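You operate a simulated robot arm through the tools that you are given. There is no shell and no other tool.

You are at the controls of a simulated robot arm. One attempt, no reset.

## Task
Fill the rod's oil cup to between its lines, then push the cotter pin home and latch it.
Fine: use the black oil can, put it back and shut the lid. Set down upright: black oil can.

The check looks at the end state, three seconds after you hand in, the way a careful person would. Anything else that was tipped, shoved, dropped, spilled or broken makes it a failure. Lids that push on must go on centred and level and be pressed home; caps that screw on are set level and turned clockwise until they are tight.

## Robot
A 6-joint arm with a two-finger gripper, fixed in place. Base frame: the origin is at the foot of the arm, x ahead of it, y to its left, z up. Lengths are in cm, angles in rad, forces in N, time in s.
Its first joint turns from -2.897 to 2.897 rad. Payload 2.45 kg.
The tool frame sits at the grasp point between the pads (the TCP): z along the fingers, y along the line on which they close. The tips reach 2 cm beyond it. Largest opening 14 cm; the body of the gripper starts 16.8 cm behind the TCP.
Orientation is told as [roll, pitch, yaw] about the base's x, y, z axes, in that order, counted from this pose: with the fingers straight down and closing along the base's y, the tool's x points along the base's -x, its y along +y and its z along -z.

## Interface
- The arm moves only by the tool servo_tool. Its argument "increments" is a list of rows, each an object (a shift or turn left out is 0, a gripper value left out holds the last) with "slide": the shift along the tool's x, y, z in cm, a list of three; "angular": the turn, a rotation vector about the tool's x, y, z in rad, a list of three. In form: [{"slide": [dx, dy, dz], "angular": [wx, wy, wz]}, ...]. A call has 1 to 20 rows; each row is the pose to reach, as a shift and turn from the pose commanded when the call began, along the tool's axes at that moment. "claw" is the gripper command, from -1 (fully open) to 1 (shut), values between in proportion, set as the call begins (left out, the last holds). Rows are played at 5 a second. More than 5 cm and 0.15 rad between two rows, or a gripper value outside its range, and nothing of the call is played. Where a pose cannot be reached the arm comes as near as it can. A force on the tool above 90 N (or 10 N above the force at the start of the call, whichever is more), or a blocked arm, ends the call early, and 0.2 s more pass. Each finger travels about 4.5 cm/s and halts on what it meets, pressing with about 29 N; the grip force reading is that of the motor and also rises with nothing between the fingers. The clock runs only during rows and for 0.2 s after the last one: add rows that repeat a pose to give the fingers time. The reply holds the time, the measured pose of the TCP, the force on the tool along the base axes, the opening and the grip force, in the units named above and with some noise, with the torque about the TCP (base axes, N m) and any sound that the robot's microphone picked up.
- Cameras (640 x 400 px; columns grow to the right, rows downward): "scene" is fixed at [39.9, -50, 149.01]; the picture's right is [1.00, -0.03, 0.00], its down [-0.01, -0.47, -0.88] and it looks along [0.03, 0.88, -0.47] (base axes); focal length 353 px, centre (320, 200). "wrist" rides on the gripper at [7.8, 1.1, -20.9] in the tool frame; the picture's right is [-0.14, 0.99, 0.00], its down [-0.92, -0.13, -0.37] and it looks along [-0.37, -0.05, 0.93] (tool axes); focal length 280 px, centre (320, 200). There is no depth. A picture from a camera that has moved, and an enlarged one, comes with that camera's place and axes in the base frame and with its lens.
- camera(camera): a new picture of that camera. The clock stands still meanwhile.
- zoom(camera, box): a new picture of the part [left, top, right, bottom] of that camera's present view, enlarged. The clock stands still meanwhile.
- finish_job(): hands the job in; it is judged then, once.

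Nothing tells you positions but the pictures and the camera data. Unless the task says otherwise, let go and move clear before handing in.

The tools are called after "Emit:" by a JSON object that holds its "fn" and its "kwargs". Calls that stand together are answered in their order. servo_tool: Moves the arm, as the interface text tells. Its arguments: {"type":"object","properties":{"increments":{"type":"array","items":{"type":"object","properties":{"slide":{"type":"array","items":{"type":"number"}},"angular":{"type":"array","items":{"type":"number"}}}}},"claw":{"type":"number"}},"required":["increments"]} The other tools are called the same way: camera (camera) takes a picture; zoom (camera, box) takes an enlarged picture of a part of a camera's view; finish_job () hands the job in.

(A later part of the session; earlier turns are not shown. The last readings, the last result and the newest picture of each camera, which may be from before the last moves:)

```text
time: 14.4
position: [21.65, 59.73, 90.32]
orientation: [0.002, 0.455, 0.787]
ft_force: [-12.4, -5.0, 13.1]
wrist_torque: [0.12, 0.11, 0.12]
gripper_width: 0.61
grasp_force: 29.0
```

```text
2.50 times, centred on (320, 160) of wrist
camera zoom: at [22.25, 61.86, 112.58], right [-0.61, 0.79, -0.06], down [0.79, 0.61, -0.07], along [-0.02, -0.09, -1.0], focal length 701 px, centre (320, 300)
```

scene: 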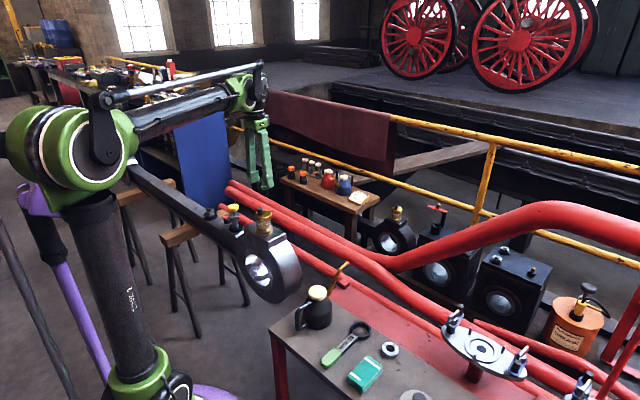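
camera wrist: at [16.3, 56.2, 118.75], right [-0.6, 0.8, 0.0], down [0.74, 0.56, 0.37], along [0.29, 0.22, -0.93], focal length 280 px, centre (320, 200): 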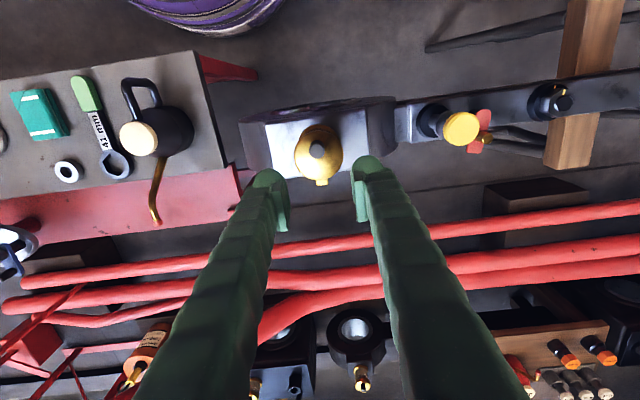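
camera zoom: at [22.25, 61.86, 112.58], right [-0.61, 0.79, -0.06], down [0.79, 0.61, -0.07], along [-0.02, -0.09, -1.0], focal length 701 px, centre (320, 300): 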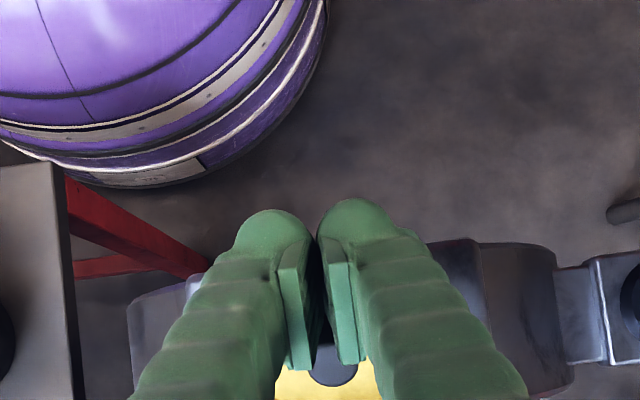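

The lid is now open about 25–30°. I continue the rotation with a slight retreat along the fingers.

Emit:
{"fn": "servo_tool", "kwargs": {"increments": [{"slide": [-0.34, 0, -0.79], "angular": [0, 0.087, 0]}, {"slide": [-0.74, 0, -1.54], "angular": [0, 0.1745, 0]}, {"slide": [-1.19, 0, -2.11], "angular": [0, 0.262, 0]}, {"slide": [-1.69, 0, -2.64], "angular": [0, 0.349, 0]}, {"slide": [-1.69, 0, -2.64], "angular": [0, 0.349, 0]}]}}

Emit:
{"fn": "zoom", "kwargs": {"camera": "scene", "box": [230, 180, 294, 240]}}

Emit:
{"fn": "camera", "kwargs": {"camera": "scene"}}

```text
time: 15.6
position: [21.4, 60.4, 90.99]
orientation: [0.019, 0.488, 0.787]
ft_force: [0.8, -10.7, 9.3]
wrist_torque: [-0.2, -0.1, -0.16]
gripper_width: 0.02
grasp_force: 29.4
out of reach, approached as far as the arm can: row 1, 2, 3, 4, 5
```

```text
6.67 times, centred on (262, 210) of scene
camera zoom: at [39.9, -50.0, 149.01], right [1.0, -0.03, 0.0], down [-0.01, -0.47, -0.88], along [0.03, 0.88, -0.47], focal length 2356 px, centre (707, 133)
```

zoom: 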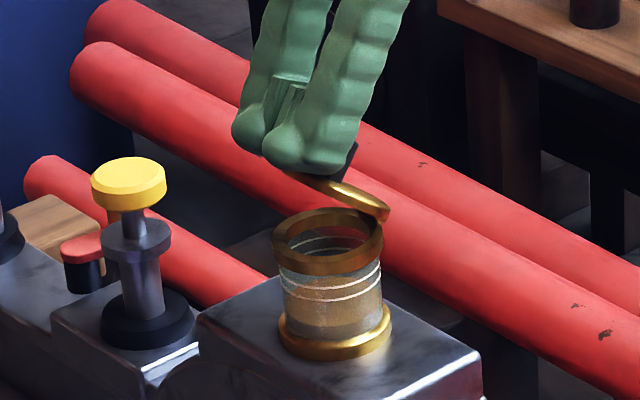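

```text
taken
```

scene: 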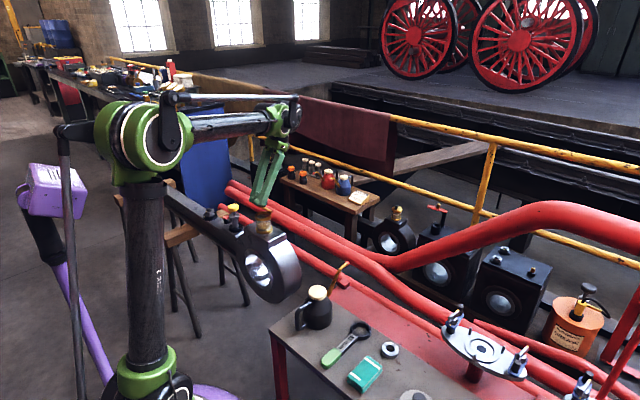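

The arm's forward tilt limit is about 28°, and the lid is now open roughly 35–40°. I check what the commanded reference pose is with a hold row.

Emit:
{"fn": "servo_tool", "kwargs": {"increments": [{"slide": [0, 0, 0]}]}}

Emit:
{"fn": "zoom", "kwargs": {"camera": "wrist", "box": [220, 80, 420, 240]}}

Emit:
{"fn": "zoom", "kwargs": {"camera": "scene", "box": [250, 190, 300, 230]}}

```text
time: 16.0
position: [21.26, 60.36, 90.86]
orientation: [0.019, 0.486, 0.785]
ft_force: [-1.1, -9.8, 8.8]
wrist_torque: [-0.18, -0.13, -0.12]
gripper_width: 0.0
grasp_force: 29.4
```

```text
2.50 times, centred on (320, 160) of wrist
camera zoom: at [22.94, 62.86, 113.04], right [-0.61, 0.79, -0.05], down [0.79, 0.6, -0.11], along [-0.06, -0.1, -0.99], focal length 701 px, centre (320, 300)
```

zoom: 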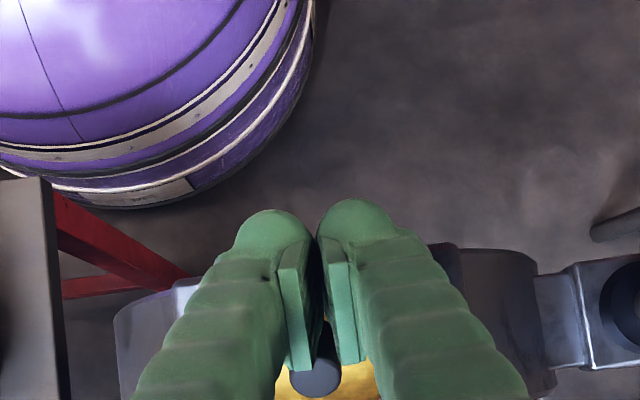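

```text
10.00 times, centred on (275, 210) of scene
camera zoom: at [39.9, -50.0, 149.01], right [1.0, -0.03, 0.0], down [-0.01, -0.47, -0.88], along [0.03, 0.88, -0.47], focal length 3534 px, centre (770, 100)
```

zoom: 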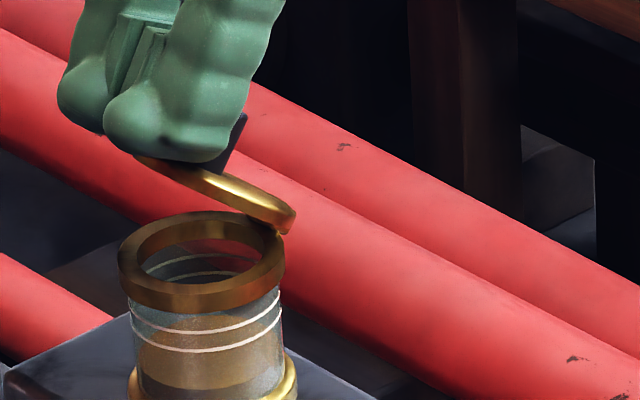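

The reference is the clamped pose, so I can continue. I retreat, tilt the tool to −40° (pointing forward-down) and come to the base side of the partly open lid, to push it from beneath.

Emit:
{"fn": "servo_tool", "kwargs": {"increments": [{"slide": [2.55, -0.2, -0.97]}, {"slide": [5.88, -0.65, 0.23], "angular": [0.01, -0.12, 0]}, {"slide": [7.85, -0.65, 1.84], "angular": [0.019, -0.26, 0]}, {"slide": [7.13, -0.65, 3.21], "angular": [0.019, -0.4, 0]}, {"slide": [6.43, -0.65, 4.53], "angular": [0.019, -0.54, 0]}, {"slide": [5.72, -0.65, 5.86], "angular": [0.019, -0.68, 0]}, {"slide": [5.26, -0.65, 6.74], "angular": [0.019, -0.82, 0]}, {"slide": [4.79, -0.65, 7.63], "angular": [0.019, -0.96, 0]}, {"slide": [4.55, -0.65, 8.07], "angular": [0.019, -1.1, 0]}, {"slide": [4.55, -0.65, 8.07], "angular": [0.019, -1.185, 0]}, {"slide": [4.55, -0.65, 8.07], "angular": [0.019, -1.185, 0]}]}}

Emit:
{"fn": "camera", "kwargs": {"camera": "wrist"}}

Emit:
{"fn": "zoom", "kwargs": {"camera": "scene", "box": [230, 180, 294, 240]}}

```text
time: 18.4
position: [16.26, 54.51, 85.88]
orientation: [0.001, -0.699, 0.774]
ft_force: [1.1, -0.1, 0.1]
wrist_torque: [0.01, -0.04, -0.03]
gripper_width: 0.0
grasp_force: 29.4
```

```text
taken
camera wrist: at [1.54, 41.66, 96.89], right [-0.62, 0.78, 0.09], down [0.42, 0.24, 0.87], along [0.66, 0.58, -0.48], focal length 280 px, centre (320, 200)
```

wrist: 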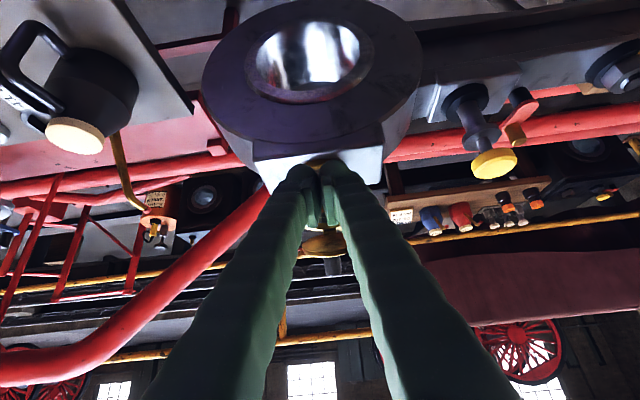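

```text
6.67 times, centred on (262, 210) of scene
camera zoom: at [39.9, -50.0, 149.01], right [1.0, -0.03, 0.0], down [-0.01, -0.47, -0.88], along [0.03, 0.88, -0.47], focal length 2356 px, centre (707, 133)
```

zoom: 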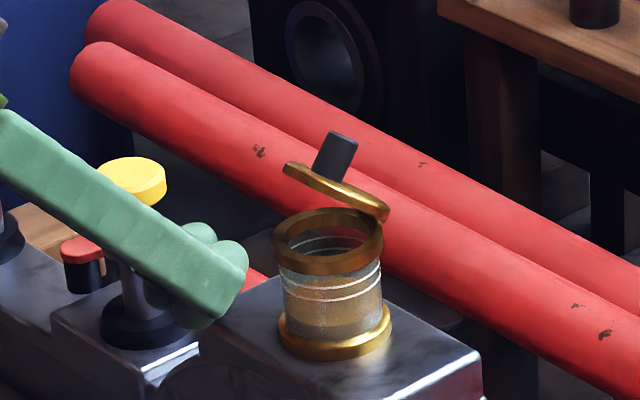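

The lid stands open by itself at roughly 40°. I move the closed fingers under the lid's raised edge and then turn about the hinge to lift it further.

Emit:
{"fn": "servo_tool", "kwargs": {"increments": [{"slide": [-1.6, 0, 1.47]}, {"slide": [-3.22, 0, 2.94]}, {"slide": [-3.97, 0, 2.98]}, {"slide": [-4.72, 0, 3.02]}, {"slide": [-4.72, 0, 3.02]}]}}

Emit:
{"fn": "zoom", "kwargs": {"camera": "scene", "box": [230, 180, 294, 240]}}

Emit:
{"fn": "zoom", "kwargs": {"camera": "wrist", "box": [220, 120, 420, 280]}}

```text
time: 19.6
position: [20.16, 58.37, 86.54]
orientation: [-0.001, -0.698, 0.775]
ft_force: [0.5, -0.1, -2.1]
wrist_torque: [-0.05, -0.02, -0.02]
gripper_width: 0.0
grasp_force: 29.2
```

```text
6.67 times, centred on (262, 210) of scene
camera zoom: at [39.9, -50.0, 149.01], right [1.0, -0.03, 0.0], down [-0.01, -0.47, -0.88], along [0.03, 0.88, -0.47], focal length 2356 px, centre (707, 133)
```

zoom: 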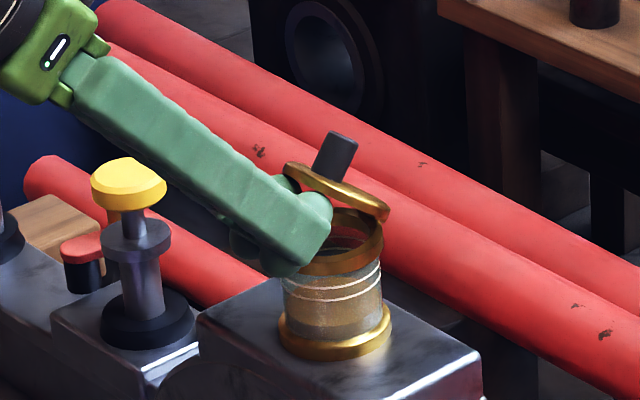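

```text
2.50 times, centred on (320, 200) of wrist
camera zoom: at [5.5, 45.56, 97.58], right [-0.62, 0.78, 0.09], down [0.42, 0.24, 0.87], along [0.66, 0.58, -0.48], focal length 701 px, centre (320, 200)
```

zoom: 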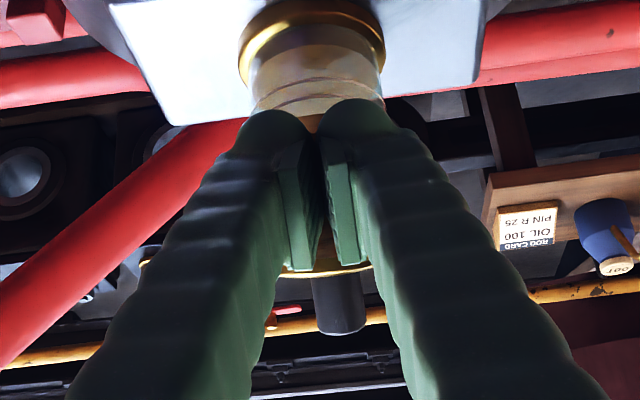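

The fingers are under the lid's edge. I rotate about the hinge by 32°, raising the lid.

Emit:
{"fn": "servo_tool", "kwargs": {"increments": [{"slide": [-0.45, 0, -0.23], "angular": [0, 0.07, 0]}, {"slide": [-0.95, 0, -0.42], "angular": [0, 0.14, 0]}, {"slide": [-1.44, 0, -0.58], "angular": [0, 0.21, 0]}, {"slide": [-1.95, 0, -0.7], "angular": [0, 0.279, 0]}, {"slide": [-2.46, 0, -0.79], "angular": [0, 0.349, 0]}, {"slide": [-2.98, 0, -0.85], "angular": [0, 0.419, 0]}, {"slide": [-3.5, 0, -0.87], "angular": [0, 0.489, 0]}, {"slide": [-4.02, 0, -0.85], "angular": [0, 0.5585, 0]}, {"slide": [-4.02, 0, -0.85], "angular": [0, 0.5585, 0]}]}}

Emit:
{"fn": "zoom", "kwargs": {"camera": "scene", "box": [230, 180, 294, 240]}}

```text
time: 21.6
position: [21.94, 60.18, 89.74]
orientation: [0.0, -0.139, 0.773]
ft_force: [0.8, 0.9, 0.2]
wrist_torque: [0.0, -0.04, 0.04]
gripper_width: 0.0
grasp_force: 29.2
```

```text
6.67 times, centred on (262, 210) of scene
camera zoom: at [39.9, -50.0, 149.01], right [1.0, -0.03, 0.0], down [-0.01, -0.47, -0.88], along [0.03, 0.88, -0.47], focal length 2356 px, centre (707, 133)
```

zoom: 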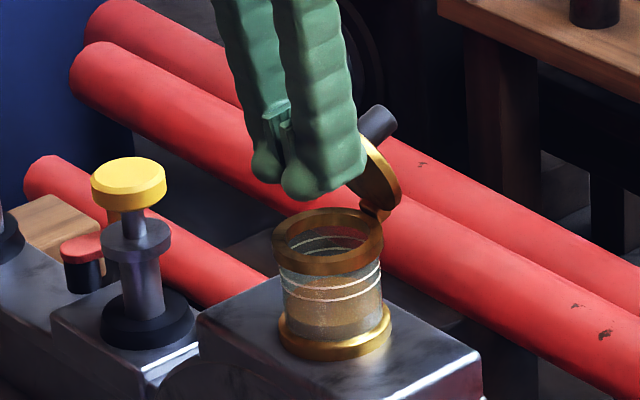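

The lid is at about 75°. I continue past vertical so that it rests open.

Emit:
{"fn": "servo_tool", "kwargs": {"increments": [{"slide": [-0.47, 0, -0.22], "angular": [0, 0.07, 0]}, {"slide": [-0.95, 0, -0.42], "angular": [0, 0.14, 0]}, {"slide": [-1.44, 0, -0.58], "angular": [0, 0.21, 0]}, {"slide": [-1.95, 0, -0.71], "angular": [0, 0.279, 0]}, {"slide": [-2.46, 0, -0.79], "angular": [0, 0.349, 0]}, {"slide": [-2.98, 0, -0.85], "angular": [0, 0.41, 0]}, {"slide": [-3.5, 0, -0.85], "angular": [0, 0.48, 0]}, {"slide": [-4.02, 0, -0.85], "angular": [0, 0.53, 0]}, {"slide": [-4.02, 0, -0.85], "angular": [0, 0.53, 0]}]}}

Emit:
{"fn": "zoom", "kwargs": {"camera": "scene", "box": [230, 180, 294, 240]}}

```text
time: 23.6
position: [24.69, 63.04, 91.11]
orientation: [-0.002, 0.39, 0.773]
ft_force: [-0.4, -0.5, 0.0]
wrist_torque: [-0.01, -0.03, -0.02]
gripper_width: 0.0
grasp_force: 29.9
```

```text
6.67 times, centred on (262, 210) of scene
camera zoom: at [39.9, -50.0, 149.01], right [1.0, -0.03, 0.0], down [-0.01, -0.47, -0.88], along [0.03, 0.88, -0.47], focal length 2356 px, centre (707, 133)
```

zoom: 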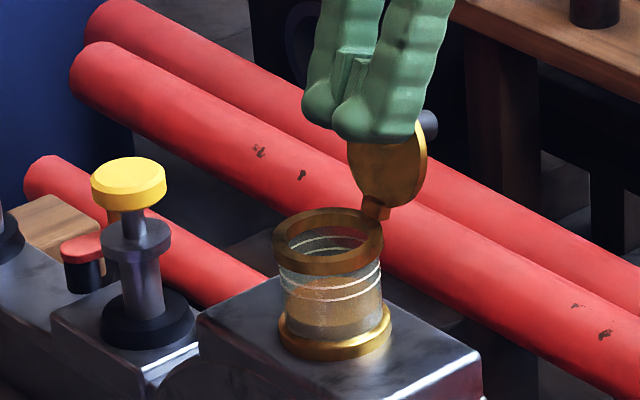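

The lid is about vertical. I nudge it a little further, then back away and look.

Emit:
{"fn": "servo_tool", "kwargs": {"increments": [{"slide": [-0.7, 0, -0.28]}, {"slide": [-1.39, 0, -0.57]}, {"slide": [-1.39, 0, -0.57]}, {"slide": [0.5, 0, -1.0]}, {"slide": [3.0, 0, -2.0], "angular": [0, -0.1, 0]}, {"slide": [6.0, 0, -2.0], "angular": [0, -0.2, 0]}, {"slide": [9.0, 0, -1.0], "angular": [0, -0.3, 0]}, {"slide": [9.0, 0, -1.0], "angular": [0, -0.39, 0]}]}}

Emit:
{"fn": "zoom", "kwargs": {"camera": "scene", "box": [230, 180, 294, 240]}}

Emit:
{"fn": "camera", "kwargs": {"camera": "wrist"}}

```text
time: 24.3
position: [25.03, 63.33, 91.61]
orientation: [-0.001, 0.406, 0.778]
ft_force: [-44.9, -32.9, 1.6]
wrist_torque: [0.26, -0.77, 0.49]
gripper_width: 0.59
grasp_force: 29.5
stopped in row 3: the force on the tool passed its limit at 95 N (the readings are from after the stop); the commanded pose is now the measured one
```

```text
6.67 times, centred on (262, 210) of scene
camera zoom: at [39.9, -50.0, 149.01], right [1.0, -0.03, 0.0], down [-0.01, -0.47, -0.88], along [0.03, 0.88, -0.47], focal length 2356 px, centre (707, 133)
```

zoom: 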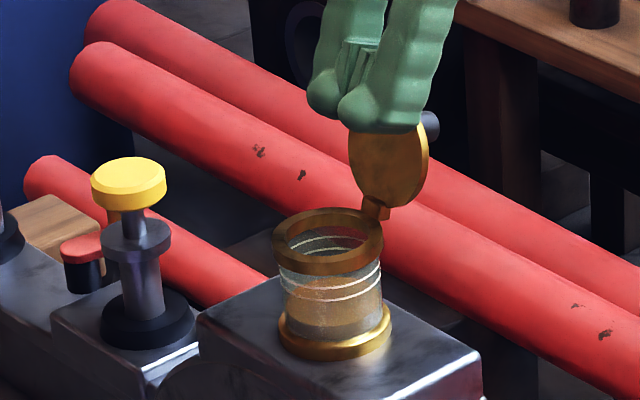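

```text
taken
camera wrist: at [24.97, 64.72, 113.9], right [-0.61, 0.79, -0.06], down [0.8, 0.61, -0.02], along [0.02, -0.06, -1.0], focal length 280 px, centre (320, 200)
```

wrist: 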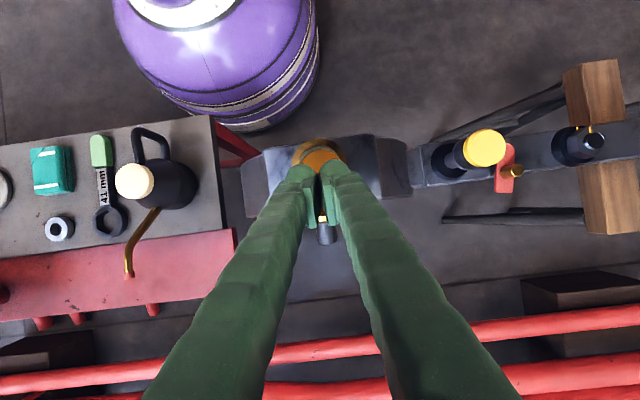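

The lid has met its stop just past vertical. I back away gently and check that it stays open.

Emit:
{"fn": "servo_tool", "kwargs": {"increments": [{"slide": [1.04, 0, 0.12]}, {"slide": [4.86, 0, -1.18], "angular": [0, -0.1, 0]}, {"slide": [8.93, 0, -0.52], "angular": [0, -0.23, 0]}, {"slide": [13.0, 0, 0.15], "angular": [0, -0.36, 0]}, {"slide": [13.0, 0, 0.15], "angular": [0, -0.406, 0]}]}}

Emit:
{"fn": "zoom", "kwargs": {"camera": "scene", "box": [240, 190, 294, 240]}}

Emit:
{"fn": "camera", "kwargs": {"camera": "wrist"}}

```text
time: 25.5
position: [16.89, 55.28, 96.26]
orientation: [-0.001, -0.008, 0.775]
ft_force: [-0.2, 0.1, -0.5]
wrist_torque: [-0.02, 0.03, -0.01]
gripper_width: 0.02
grasp_force: 29.4
```

```text
8.00 times, centred on (267, 215) of scene
camera zoom: at [39.9, -50.0, 149.01], right [1.0, -0.03, 0.0], down [-0.01, -0.47, -0.88], along [0.03, 0.88, -0.47], focal length 2827 px, centre (744, 80)
```

zoom: 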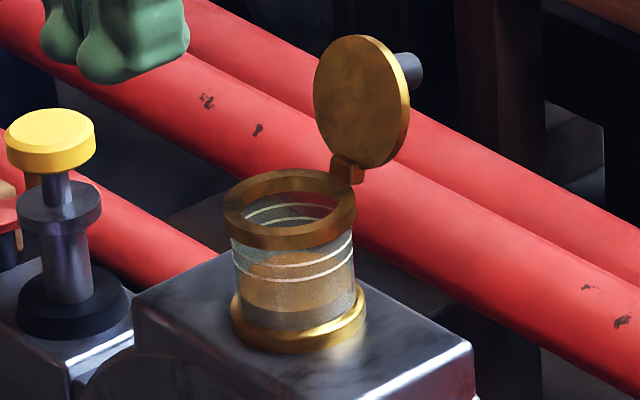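

```text
taken
camera wrist: at [10.41, 50.39, 117.08], right [-0.6, 0.8, 0.0], down [0.74, 0.55, 0.38], along [0.3, 0.22, -0.93], focal length 280 px, centre (320, 200)
```

wrist: 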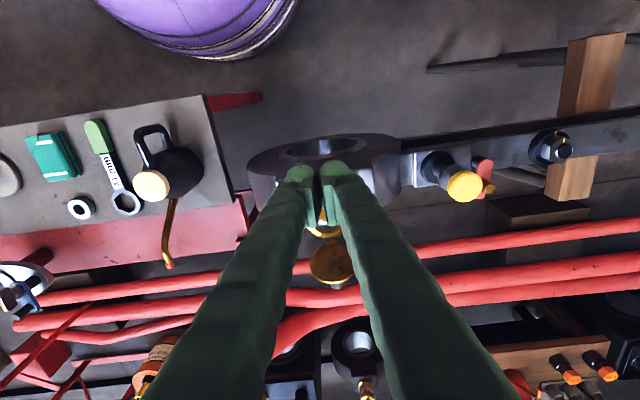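

The lid stands open at its stop and looks intact. I examine the glass's current level and then plan the can.

Emit:
{"fn": "zoom", "kwargs": {"camera": "scene", "box": [254, 208, 280, 236]}}

Emit:
{"fn": "zoom", "kwargs": {"camera": "scene", "box": [290, 255, 360, 335]}}

Emit:
{"fn": "zoom", "kwargs": {"camera": "wrist", "box": [100, 90, 240, 280]}}

```text
14.29 times, centred on (267, 222) of scene
camera zoom: at [39.9, -50.0, 149.01], right [1.0, -0.03, 0.0], down [-0.01, -0.47, -0.88], along [0.03, 0.88, -0.47], focal length 5049 px, centre (1077, -114)
```

zoom: 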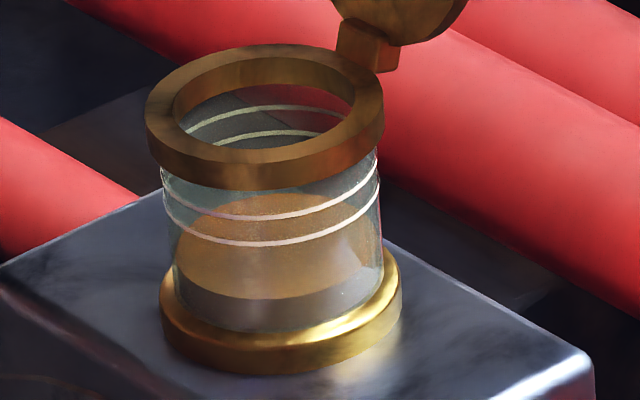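

```text
5.00 times, centred on (325, 295) of scene
camera zoom: at [39.9, -50.0, 149.01], right [1.0, -0.03, 0.0], down [-0.01, -0.47, -0.88], along [0.03, 0.88, -0.47], focal length 1767 px, centre (295, -275)
```

zoom: 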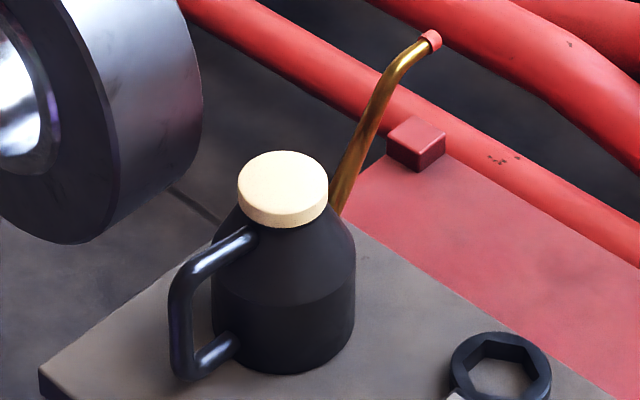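

```text
2.11 times, centred on (170, 185) of wrist
camera zoom: at [10.41, 50.39, 117.08], right [-0.6, 0.8, 0.0], down [0.74, 0.55, 0.38], along [0.3, 0.22, -0.93], focal length 590 px, centre (636, 232)
```

zoom: 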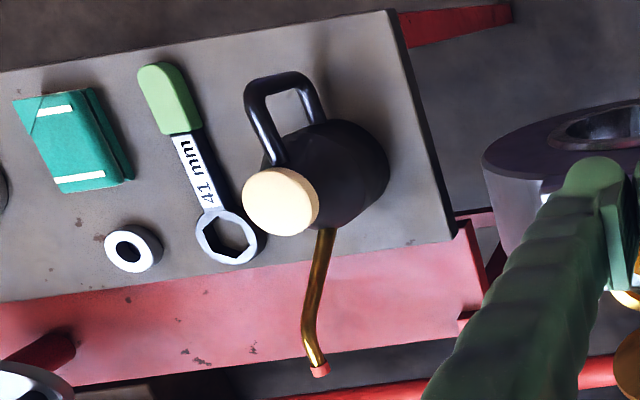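

The cup's oil surface is well below the two lines; I judge about 2 cm of rise is needed. I now go above the black can with the gripper open and the tool down to measure its place.

Emit:
{"fn": "servo_tool", "kwargs": {"increments": [{"slide": [-0.55, -3.9, -1], "angular": [0, 0.008, -0.01]}, {"slide": [-1.1, -7.8, -1], "angular": [0, 0.008, -0.01]}, {"slide": [-1.65, -11.7, -1], "angular": [0, 0.008, -0.01]}, {"slide": [-2.2, -15.6, -1], "angular": [0, 0.008, -0.01]}, {"slide": [-2.75, -19.5, -1], "angular": [0, 0.008, -0.01]}, {"slide": [-3.3, -23.4, -1], "angular": [0, 0.008, -0.01]}, {"slide": [-3.85, -27.3, -1], "angular": [0, 0.008, -0.01]}, {"slide": [-4.41, -31.24, -1], "angular": [0, 0.008, -0.01]}, {"slide": [-4.41, -31.24, -1], "angular": [0, 0.008, -0.01]}], "claw": -1}}

Emit:
{"fn": "camera", "kwargs": {"camera": "wrist"}}

Emit:
{"fn": "camera", "kwargs": {"camera": "scene"}}

```text
time: 27.5
position: [41.89, 35.8, 97.35]
orientation: [-0.002, 0.002, 0.785]
ft_force: [0.8, -0.2, 0.6]
wrist_torque: [0.0, -0.03, -0.01]
gripper_width: 14.0
grasp_force: 0.0
```

```text
taken
camera wrist: at [35.65, 31.09, 118.28], right [-0.6, 0.8, 0.0], down [0.74, 0.56, 0.37], along [0.29, 0.22, -0.93], focal length 280 px, centre (320, 200)
```

wrist: 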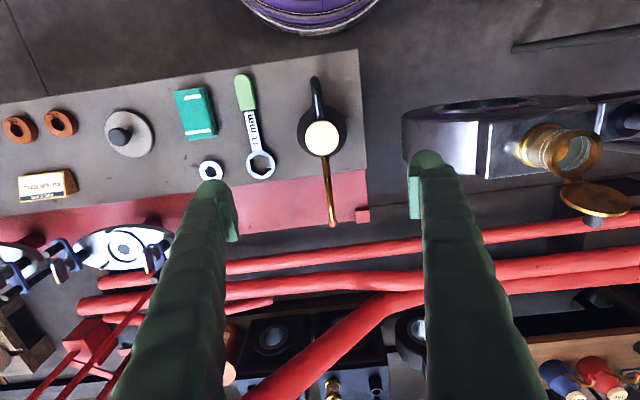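

```text
taken
```

scene: 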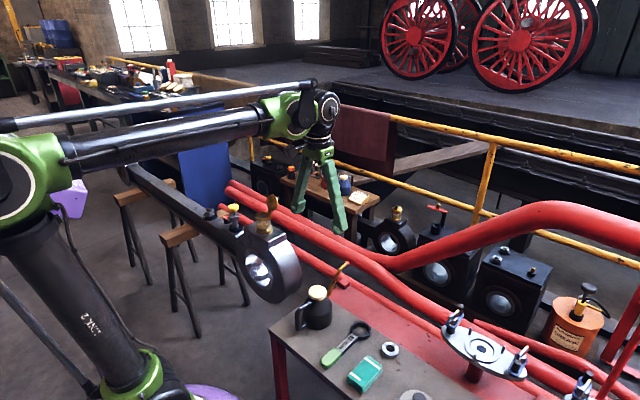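

Emit:
{"fn": "zoom", "kwargs": {"camera": "wrist", "box": [270, 60, 400, 240]}}

Emit:
{"fn": "zoom", "kwargs": {"camera": "wrist", "box": [500, 110, 610, 200]}}

```text
2.22 times, centred on (335, 150) of wrist
camera zoom: at [35.65, 31.09, 118.28], right [-0.6, 0.8, 0.0], down [0.74, 0.56, 0.37], along [0.29, 0.22, -0.93], focal length 623 px, centre (287, 311)
```

zoom: 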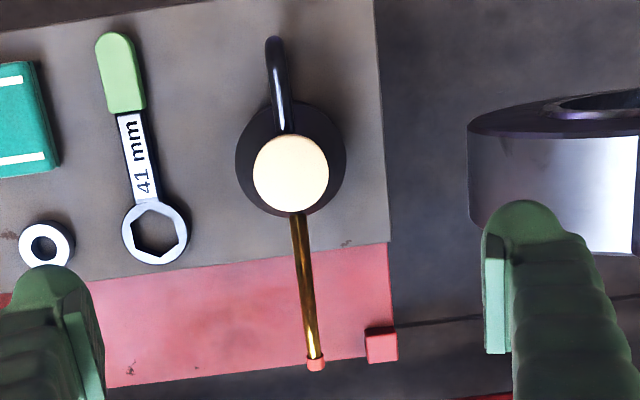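

```text
4.44 times, centred on (555, 155) of wrist
camera zoom: at [35.65, 31.09, 118.28], right [-0.6, 0.8, 0.0], down [0.74, 0.56, 0.37], along [0.29, 0.22, -0.93], focal length 1246 px, centre (-724, 400)
```

zoom: 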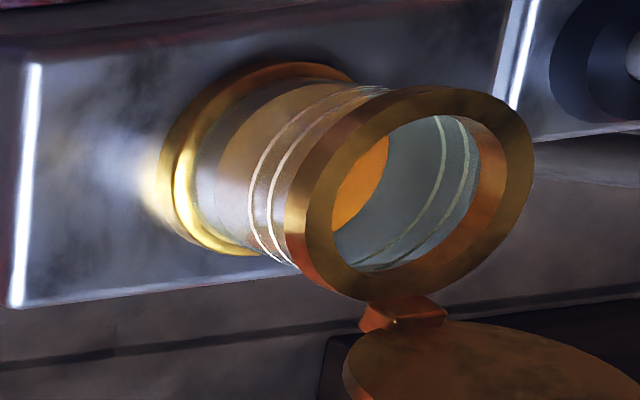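

The can's axis is at about h=55.2 along the 45° direction (x≈41.9, y≈36.2), spout exactly along it. I tilt the tool to −55° and come down behind the can, ready to slide the open fingers around its body.

Emit:
{"fn": "servo_tool", "kwargs": {"increments": [{"slide": [1.49, 0.1, 0], "angular": [0, -0.137, 0]}, {"slide": [2.98, 0.2, 0], "angular": [0, -0.274, 0]}, {"slide": [4.47, 0.32, 0], "angular": [0, -0.411, 0]}, {"slide": [5.96, 0.32, 0], "angular": [0, -0.549, 0]}, {"slide": [7.45, 0.32, 0], "angular": [0, -0.686, 0]}, {"slide": [8.95, 0.32, 0], "angular": [0, -0.823, 0]}, {"slide": [10.44, 0.32, 0], "angular": [0, -0.96, 0]}, {"slide": [10.44, 0.32, 4], "angular": [0, -0.96, 0]}, {"slide": [10.44, 0.32, 8], "angular": [0, -0.96, 0]}, {"slide": [10.44, 0.32, 12], "angular": [0, -0.96, 0]}, {"slide": [10.44, 0.32, 16], "angular": [0, -0.96, 0]}, {"slide": [10.44, 0.32, 20], "angular": [0, -0.96, 0]}, {"slide": [10.44, 0.32, 20], "angular": [0, -0.96, 0]}]}}

Emit:
{"fn": "camera", "kwargs": {"camera": "scene"}}

Emit:
{"fn": "camera", "kwargs": {"camera": "wrist"}}

```text
time: 30.3
position: [34.35, 28.77, 77.23]
orientation: [-0.001, -0.958, 0.787]
ft_force: [-0.4, 0.2, 0.6]
wrist_torque: [-0.01, 0.04, 0.01]
gripper_width: 14.02
grasp_force: 0.0
```

```text
taken
```

scene: 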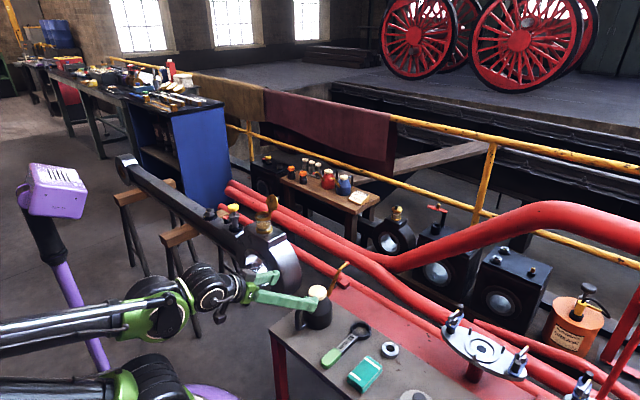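

```text
taken
camera wrist: at [18.28, 14.25, 82.9], right [-0.64, 0.76, 0.11], down [0.25, 0.07, 0.97], along [0.72, 0.65, -0.24], focal length 280 px, centre (320, 200)
```

wrist: 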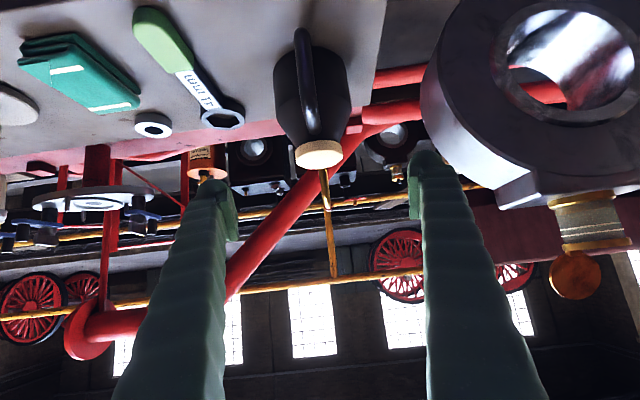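

The tilted pose is reachable and the can sits between the open fingers. I descend to grasp height behind the can, then check the alignment.

Emit:
{"fn": "servo_tool", "kwargs": {"increments": [{"slide": [3.4, 0, 2.4]}, {"slide": [6.8, 0, 4.7]}, {"slide": [6.8, 0, 8.0]}, {"slide": [6.8, 0, 8.0]}]}}

Emit:
{"fn": "camera", "kwargs": {"camera": "wrist"}}

Emit:
{"fn": "zoom", "kwargs": {"camera": "scene", "box": [240, 245, 370, 345]}}

```text
time: 31.3
position: [36.26, 30.65, 67.1]
orientation: [-0.004, -0.959, 0.787]
ft_force: [0.6, -0.3, 1.1]
wrist_torque: [0.0, -0.01, -0.03]
gripper_width: 14.05
grasp_force: 0.0
```

```text
taken
camera wrist: at [20.16, 16.05, 72.71], right [-0.64, 0.76, 0.11], down [0.25, 0.07, 0.97], along [0.72, 0.65, -0.24], focal length 280 px, centre (320, 200)
```

wrist: 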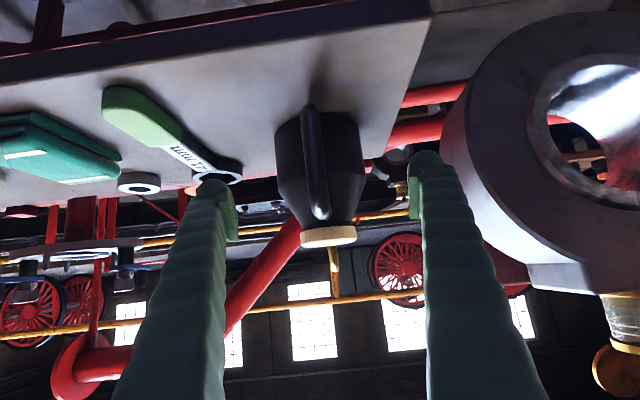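

```text
4.00 times, centred on (305, 295) of scene
camera zoom: at [39.9, -50.0, 149.01], right [1.0, -0.03, 0.0], down [-0.01, -0.47, -0.88], along [0.03, 0.88, -0.47], focal length 1414 px, centre (380, -180)
```

zoom: 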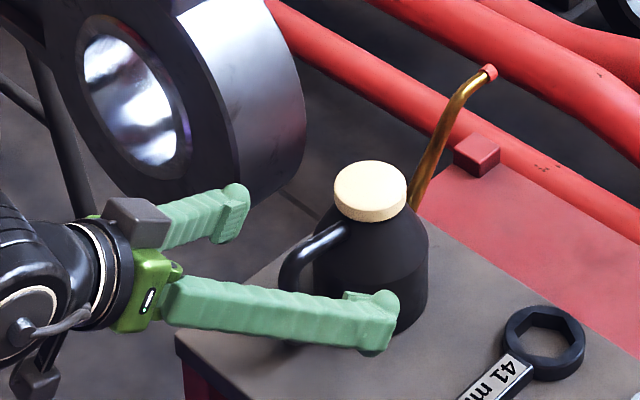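

The can is centred between the fingers. I slide forward along the tool axis so the fingers straddle the can body.

Emit:
{"fn": "servo_tool", "kwargs": {"increments": [{"slide": [0, 0, 2.4]}, {"slide": [0, 0, 4.8]}, {"slide": [0, 0, 7.2]}, {"slide": [0, 0, 9.6]}, {"slide": [0, 0, 9.6]}]}}

Emit:
{"fn": "camera", "kwargs": {"camera": "wrist"}}

Emit:
{"fn": "zoom", "kwargs": {"camera": "scene", "box": [260, 250, 370, 340]}}

```text
time: 32.5
position: [41.77, 36.31, 61.99]
orientation: [-0.003, -0.955, 0.787]
ft_force: [0.3, -0.1, 0.3]
wrist_torque: [-0.01, 0.01, 0.02]
gripper_width: 14.0
grasp_force: 0.0
out of reach, approached as far as the arm can: row 4, 5
```

```text
taken
camera wrist: at [25.75, 21.67, 67.67], right [-0.64, 0.76, 0.11], down [0.25, 0.07, 0.96], along [0.72, 0.65, -0.24], focal length 280 px, centre (320, 200)
```

wrist: 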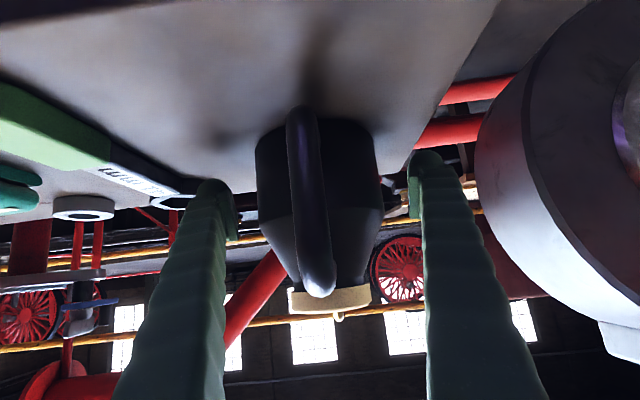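

```text
4.44 times, centred on (315, 295) of scene
camera zoom: at [39.9, -50.0, 149.01], right [1.0, -0.03, 0.0], down [-0.01, -0.47, -0.88], along [0.03, 0.88, -0.47], focal length 1571 px, centre (342, -222)
```

zoom: 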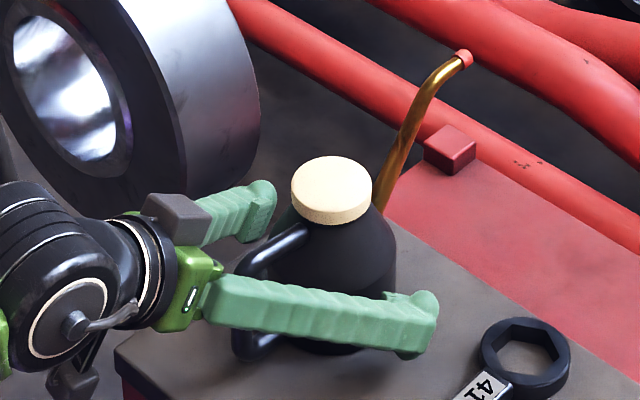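

The fingers straddle the can at the right place, slightly high (62.0). I tilt a little less and lower by half a centimetre before closing.

Emit:
{"fn": "servo_tool", "kwargs": {"increments": [{"slide": [0.2, 0, 0.14], "angular": [0, 0.045, 0]}, {"slide": [0.41, -0.1, 0.29], "angular": [0, 0.09, 0]}, {"slide": [0.41, -0.1, 0.29], "angular": [0, 0.09, 0]}]}}

Emit:
{"fn": "zoom", "kwargs": {"camera": "scene", "box": [280, 265, 360, 335]}}

```text
time: 33.3
position: [41.89, 36.15, 61.55]
orientation: [-0.002, -0.867, 0.788]
ft_force: [-0.1, -0.6, 0.6]
wrist_torque: [0.01, -0.04, 0.01]
gripper_width: 14.0
grasp_force: 0.1
```

```text
5.71 times, centred on (320, 300) of scene
camera zoom: at [39.9, -50.0, 149.01], right [1.0, -0.03, 0.0], down [-0.01, -0.47, -0.88], along [0.03, 0.88, -0.47], focal length 2020 px, centre (320, -371)
```

zoom: 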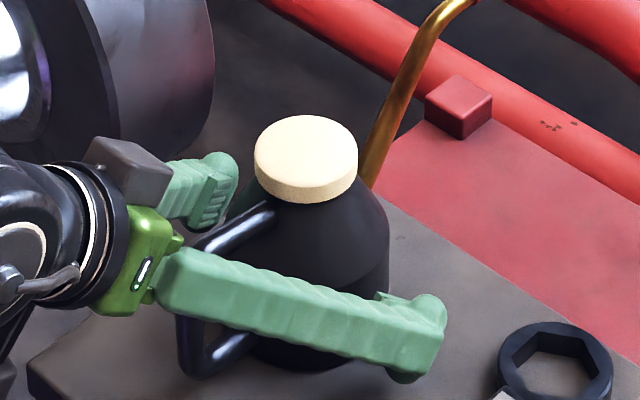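

The pose is right around the can's axis. I close the gripper on the can body.

Emit:
{"fn": "servo_tool", "kwargs": {"increments": [{"slide": [0, 0, 0]}, {"slide": [0, 0, 0]}, {"slide": [0, 0, 0]}, {"slide": [0, 0, 0]}, {"slide": [0, 0, 0]}], "claw": 1}}

Emit:
{"fn": "zoom", "kwargs": {"camera": "scene", "box": [280, 255, 360, 335]}}

Emit:
{"fn": "camera", "kwargs": {"camera": "wrist"}}

```text
time: 34.5
position: [41.88, 36.12, 61.72]
orientation: [-0.002, -0.869, 0.787]
ft_force: [-0.5, 0.5, 1.0]
wrist_torque: [0.0, 0.0, 0.02]
gripper_width: 10.18
grasp_force: 29.6
```

```text
5.00 times, centred on (320, 295) of scene
camera zoom: at [39.9, -50.0, 149.01], right [1.0, -0.03, 0.0], down [-0.01, -0.47, -0.88], along [0.03, 0.88, -0.47], focal length 1767 px, centre (320, -275)
```

zoom: 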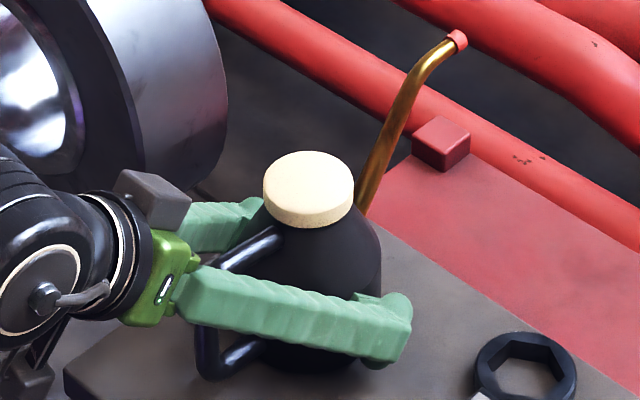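

```text
taken
camera wrist: at [26.23, 22.02, 69.06], right [-0.64, 0.76, 0.1], down [0.31, 0.13, 0.94], along [0.7, 0.63, -0.32], focal length 280 px, centre (320, 200)
```

wrist: 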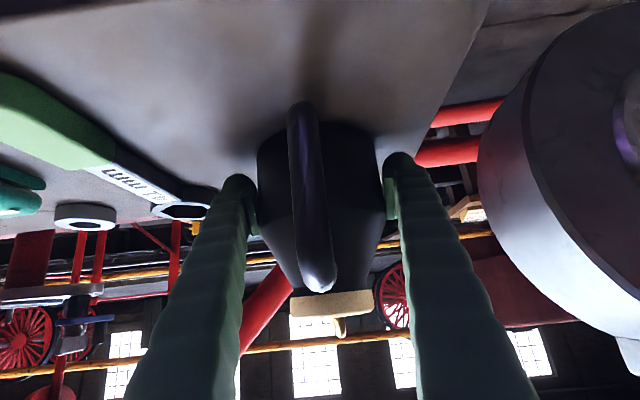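

The can is gripped (10.2 cm wide). I lift it straight up 3 cm and check for slip.

Emit:
{"fn": "servo_tool", "kwargs": {"increments": [{"slide": [-0.38, 0, -0.32]}, {"slide": [-0.76, 0, -0.65]}, {"slide": [-1.53, 0, -1.29]}, {"slide": [-2.29, 0, -1.94]}, {"slide": [-2.29, 0, -1.94]}]}}

Emit:
{"fn": "zoom", "kwargs": {"camera": "scene", "box": [270, 240, 370, 335]}}

Emit:
{"fn": "camera", "kwargs": {"camera": "wrist"}}

```text
time: 35.7
position: [41.89, 36.11, 64.48]
orientation: [-0.002, -0.867, 0.788]
ft_force: [-1.1, -0.6, -4.8]
wrist_torque: [0.0, 0.04, -0.01]
gripper_width: 10.15
grasp_force: 28.4
```

```text
4.21 times, centred on (320, 288) of scene
camera zoom: at [39.9, -50.0, 149.01], right [1.0, -0.03, 0.0], down [-0.01, -0.47, -0.88], along [0.03, 0.88, -0.47], focal length 1488 px, centre (320, -168)
```

zoom: 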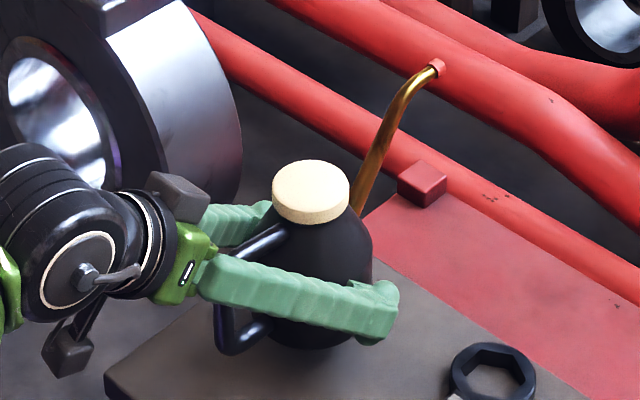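

```text
taken
camera wrist: at [26.25, 21.99, 72.11], right [-0.64, 0.76, 0.1], down [0.31, 0.13, 0.94], along [0.7, 0.63, -0.32], focal length 280 px, centre (320, 200)
```

wrist: 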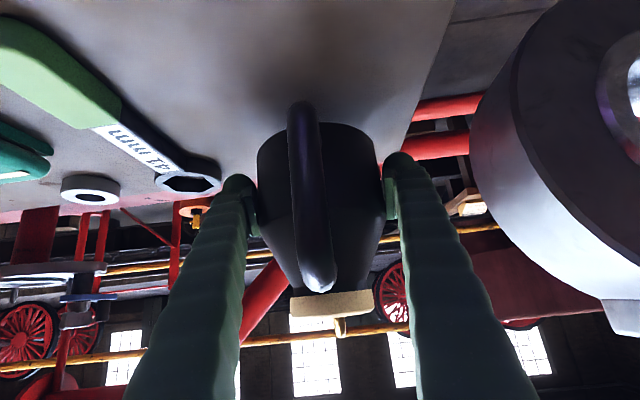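

The can hangs securely (about 0.5 kg). I raise it and draw it back toward the base, keeping it upright, before carrying it sideways to the cup.

Emit:
{"fn": "servo_tool", "kwargs": {"increments": [{"slide": [-0.3, 0, -1.2]}, {"slide": [-0.8, 0, -3.2]}, {"slide": [-1.4, 0, -5.6]}, {"slide": [-2.05, 0, -8.2]}, {"slide": [-2.7, 0, -10.8]}, {"slide": [-3.4, 0, -13.5]}, {"slide": [-4.0, 0, -16.0]}, {"slide": [-4.45, 0, -17.8]}, {"slide": [-4.6, 0, -18.39]}, {"slide": [-4.6, 0, -18.39]}]}}

Emit:
{"fn": "camera", "kwargs": {"camera": "scene"}}

Emit:
{"fn": "camera", "kwargs": {"camera": "wrist"}}

```text
time: 37.9
position: [33.97, 28.33, 79.84]
orientation: [-0.001, -0.87, 0.789]
ft_force: [-0.9, -0.9, -3.8]
wrist_torque: [0.03, -0.03, 0.0]
gripper_width: 10.16
grasp_force: 29.0
```

```text
taken
```

scene: 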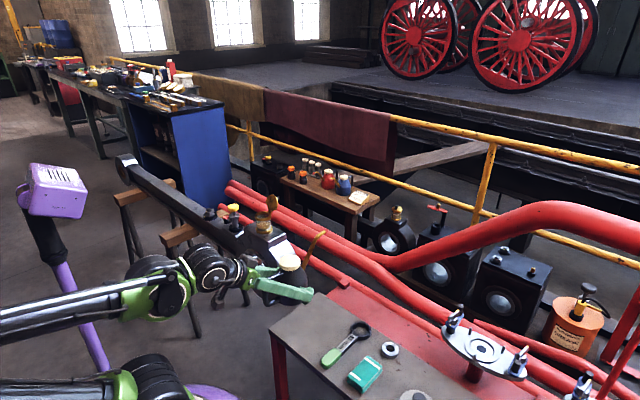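

```text
taken
camera wrist: at [18.38, 14.22, 87.43], right [-0.64, 0.76, 0.1], down [0.31, 0.13, 0.94], along [0.7, 0.63, -0.32], focal length 280 px, centre (320, 200)
```

wrist: 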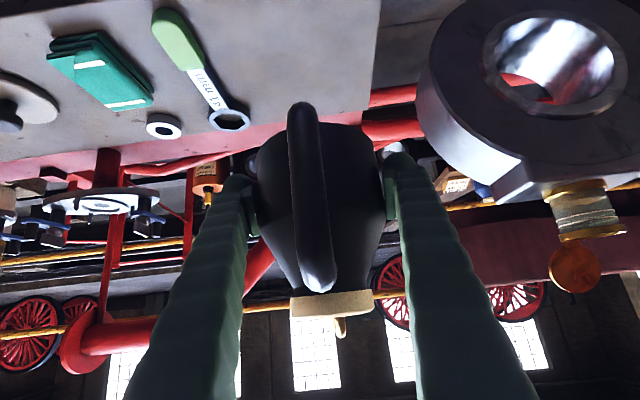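

Emit:
{"fn": "zoom", "kwargs": {"camera": "scene", "box": [240, 180, 340, 310]}}

```text
3.08 times, centred on (290, 245) of scene
camera zoom: at [39.9, -50.0, 149.01], right [1.0, -0.03, 0.0], down [-0.01, -0.47, -0.88], along [0.03, 0.88, -0.47], focal length 1087 px, centre (412, 62)
```

zoom: 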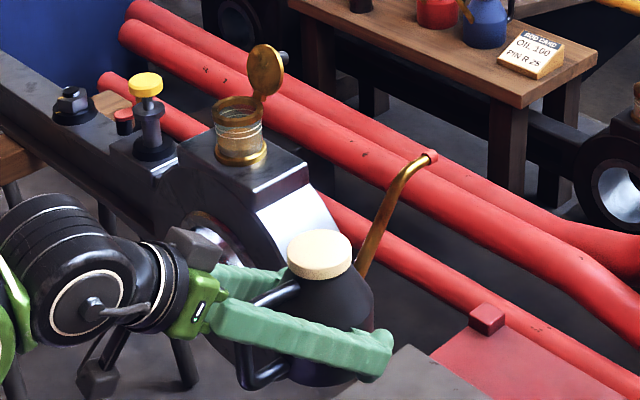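

The spout tip is where I predicted. Now I carry the can sideways toward the cup, keeping height and tilt.

Emit:
{"fn": "servo_tool", "kwargs": {"increments": [{"slide": [0, 1.2, 0]}, {"slide": [0, 3.4, 0]}, {"slide": [0, 6.2, 0]}, {"slide": [0, 9.2, 0]}, {"slide": [0, 12.2, 0]}, {"slide": [0, 15.2, 0]}, {"slide": [0, 18.2, 0]}, {"slide": [0, 21.2, 0]}, {"slide": [0, 24.2, 0]}, {"slide": [0, 27.2, 0]}, {"slide": [0, 29.6, 0]}, {"slide": [0, 31.0, 0]}, {"slide": [0, 31.0, 0]}]}}

Emit:
{"fn": "camera", "kwargs": {"camera": "scene"}}

Emit:
{"fn": "zoom", "kwargs": {"camera": "scene", "box": [180, 160, 310, 280]}}

Emit:
{"fn": "camera", "kwargs": {"camera": "wrist"}}

```text
time: 40.7
position: [12.02, 50.31, 79.99]
orientation: [-0.001, -0.869, 0.786]
ft_force: [0.2, 0.0, -4.4]
wrist_torque: [0.01, 0.0, 0.02]
gripper_width: 10.16
grasp_force: 29.1
```

```text
taken
```

scene: 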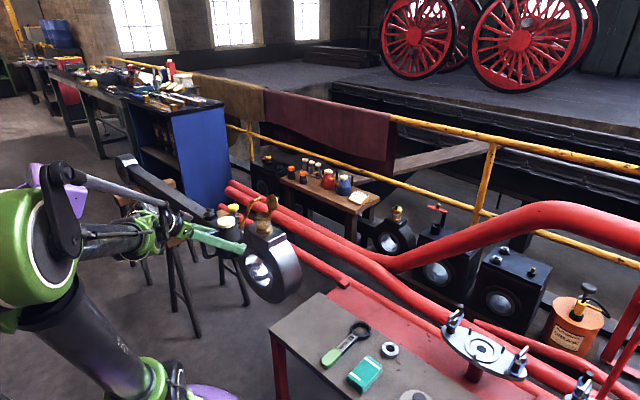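

```text
3.33 times, centred on (245, 220) of scene
camera zoom: at [39.9, -50.0, 149.01], right [1.0, -0.03, 0.0], down [-0.01, -0.47, -0.88], along [0.03, 0.88, -0.47], focal length 1178 px, centre (570, 133)
```

zoom: 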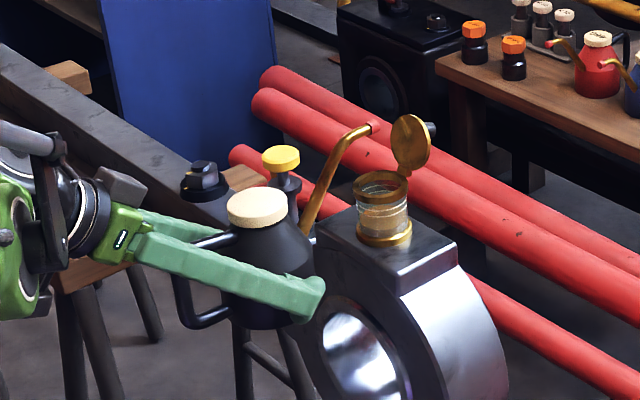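

```text
taken
camera wrist: at [-3.57, 36.15, 87.42], right [-0.64, 0.76, 0.1], down [0.31, 0.13, 0.94], along [0.7, 0.63, -0.32], focal length 280 px, centre (320, 200)
```

wrist: 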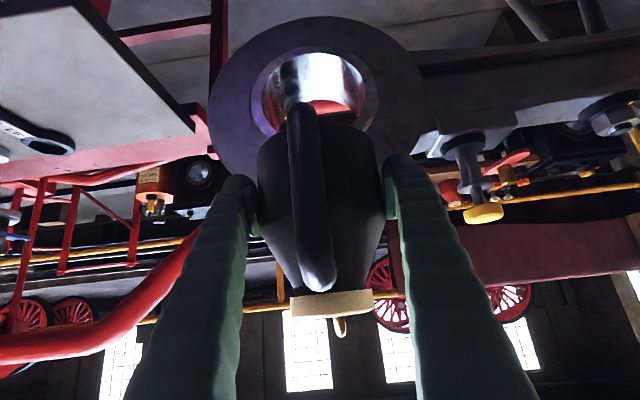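

The spout tip is above the cup, about 0.3 cm on the base side of its centre. I lower the upright can so that the tip is about 3 cm above the rim.

Emit:
{"fn": "servo_tool", "kwargs": {"increments": [{"slide": [0.9, 0, 0.66]}, {"slide": [1.8, 0, 1.33]}, {"slide": [2.7, 0, 2.0]}, {"slide": [3.62, 0, 2.65]}, {"slide": [3.62, 0, 2.65]}]}}

Emit:
{"fn": "zoom", "kwargs": {"camera": "scene", "box": [220, 180, 300, 240]}}

Emit:
{"fn": "camera", "kwargs": {"camera": "wrist"}}

```text
time: 41.9
position: [11.95, 50.13, 75.47]
orientation: [0.001, -0.87, 0.788]
ft_force: [0.1, -0.8, -3.7]
wrist_torque: [0.04, 0.0, 0.05]
gripper_width: 10.13
grasp_force: 29.2
```

```text
6.67 times, centred on (260, 210) of scene
camera zoom: at [39.9, -50.0, 149.01], right [1.0, -0.03, 0.0], down [-0.01, -0.47, -0.88], along [0.03, 0.88, -0.47], focal length 2356 px, centre (720, 133)
```

zoom: 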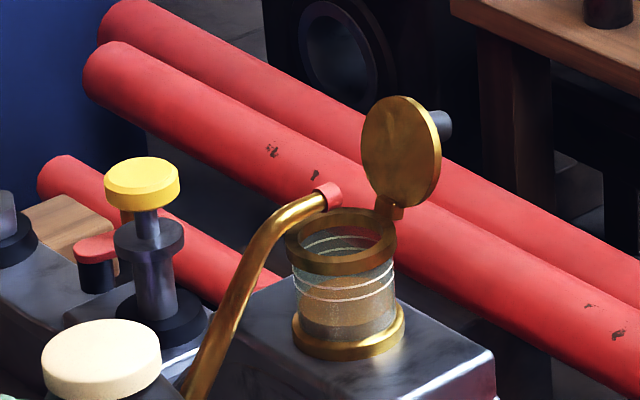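

```text
taken
camera wrist: at [-3.74, 35.89, 82.94], right [-0.64, 0.76, 0.1], down [0.31, 0.13, 0.94], along [0.7, 0.63, -0.32], focal length 280 px, centre (320, 200)
```

wrist: 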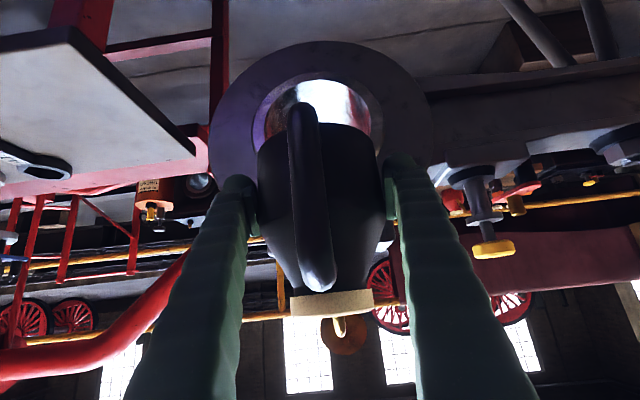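

The tip is about 0.5 cm on the base side of the cup's centre and well above the rim. I start tilting the can about its spout tip, first to 20°.

Emit:
{"fn": "servo_tool", "kwargs": {"increments": [{"slide": [-0.185, 0, -1.375], "angular": [0, 0.087, 0]}, {"slide": [-0.5, 0, -2.7], "angular": [0, 0.1745, 0]}, {"slide": [-1.03, 0, -4.04], "angular": [0, 0.262, 0]}, {"slide": [-1.61, 0, -5.26], "angular": [0, 0.349, 0]}, {"slide": [-1.61, 0, -5.26], "angular": [0, 0.349, 0]}]}}

Emit:
{"fn": "zoom", "kwargs": {"camera": "scene", "box": [220, 180, 300, 240]}}

Emit:
{"fn": "camera", "kwargs": {"camera": "wrist"}}

```text
time: 43.1
position: [9.78, 47.9, 80.03]
orientation: [-0.003, -0.519, 0.785]
ft_force: [-0.7, 0.2, -3.4]
wrist_torque: [0.0, -0.02, 0.04]
gripper_width: 10.11
grasp_force: 29.0
```

```text
6.67 times, centred on (260, 210) of scene
camera zoom: at [39.9, -50.0, 149.01], right [1.0, -0.03, 0.0], down [-0.01, -0.47, -0.88], along [0.03, 0.88, -0.47], focal length 2356 px, centre (720, 133)
```

zoom: 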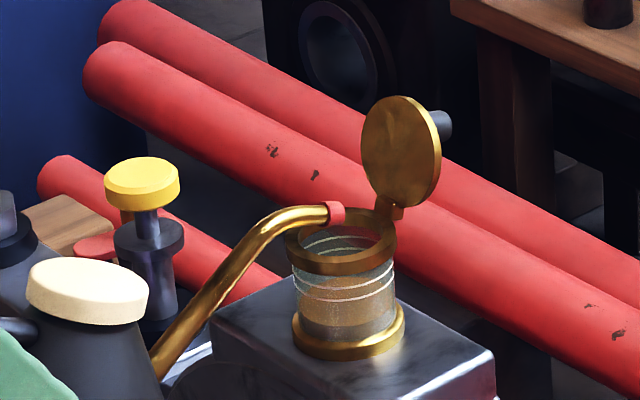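

```text
taken
camera wrist: at [-3.13, 36.57, 94.28], right [-0.62, 0.78, 0.07], down [0.53, 0.35, 0.78], along [0.59, 0.51, -0.63], focal length 280 px, centre (320, 200)
```

wrist: 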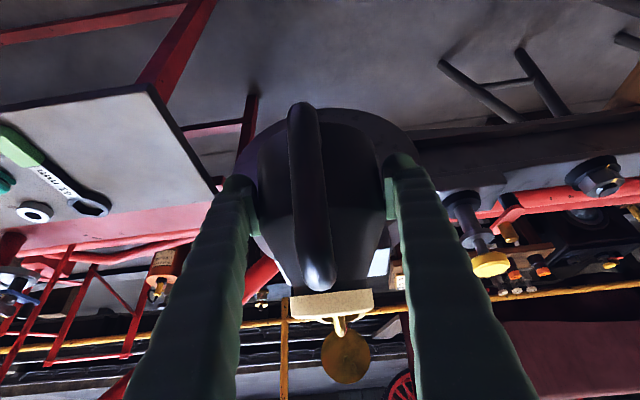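

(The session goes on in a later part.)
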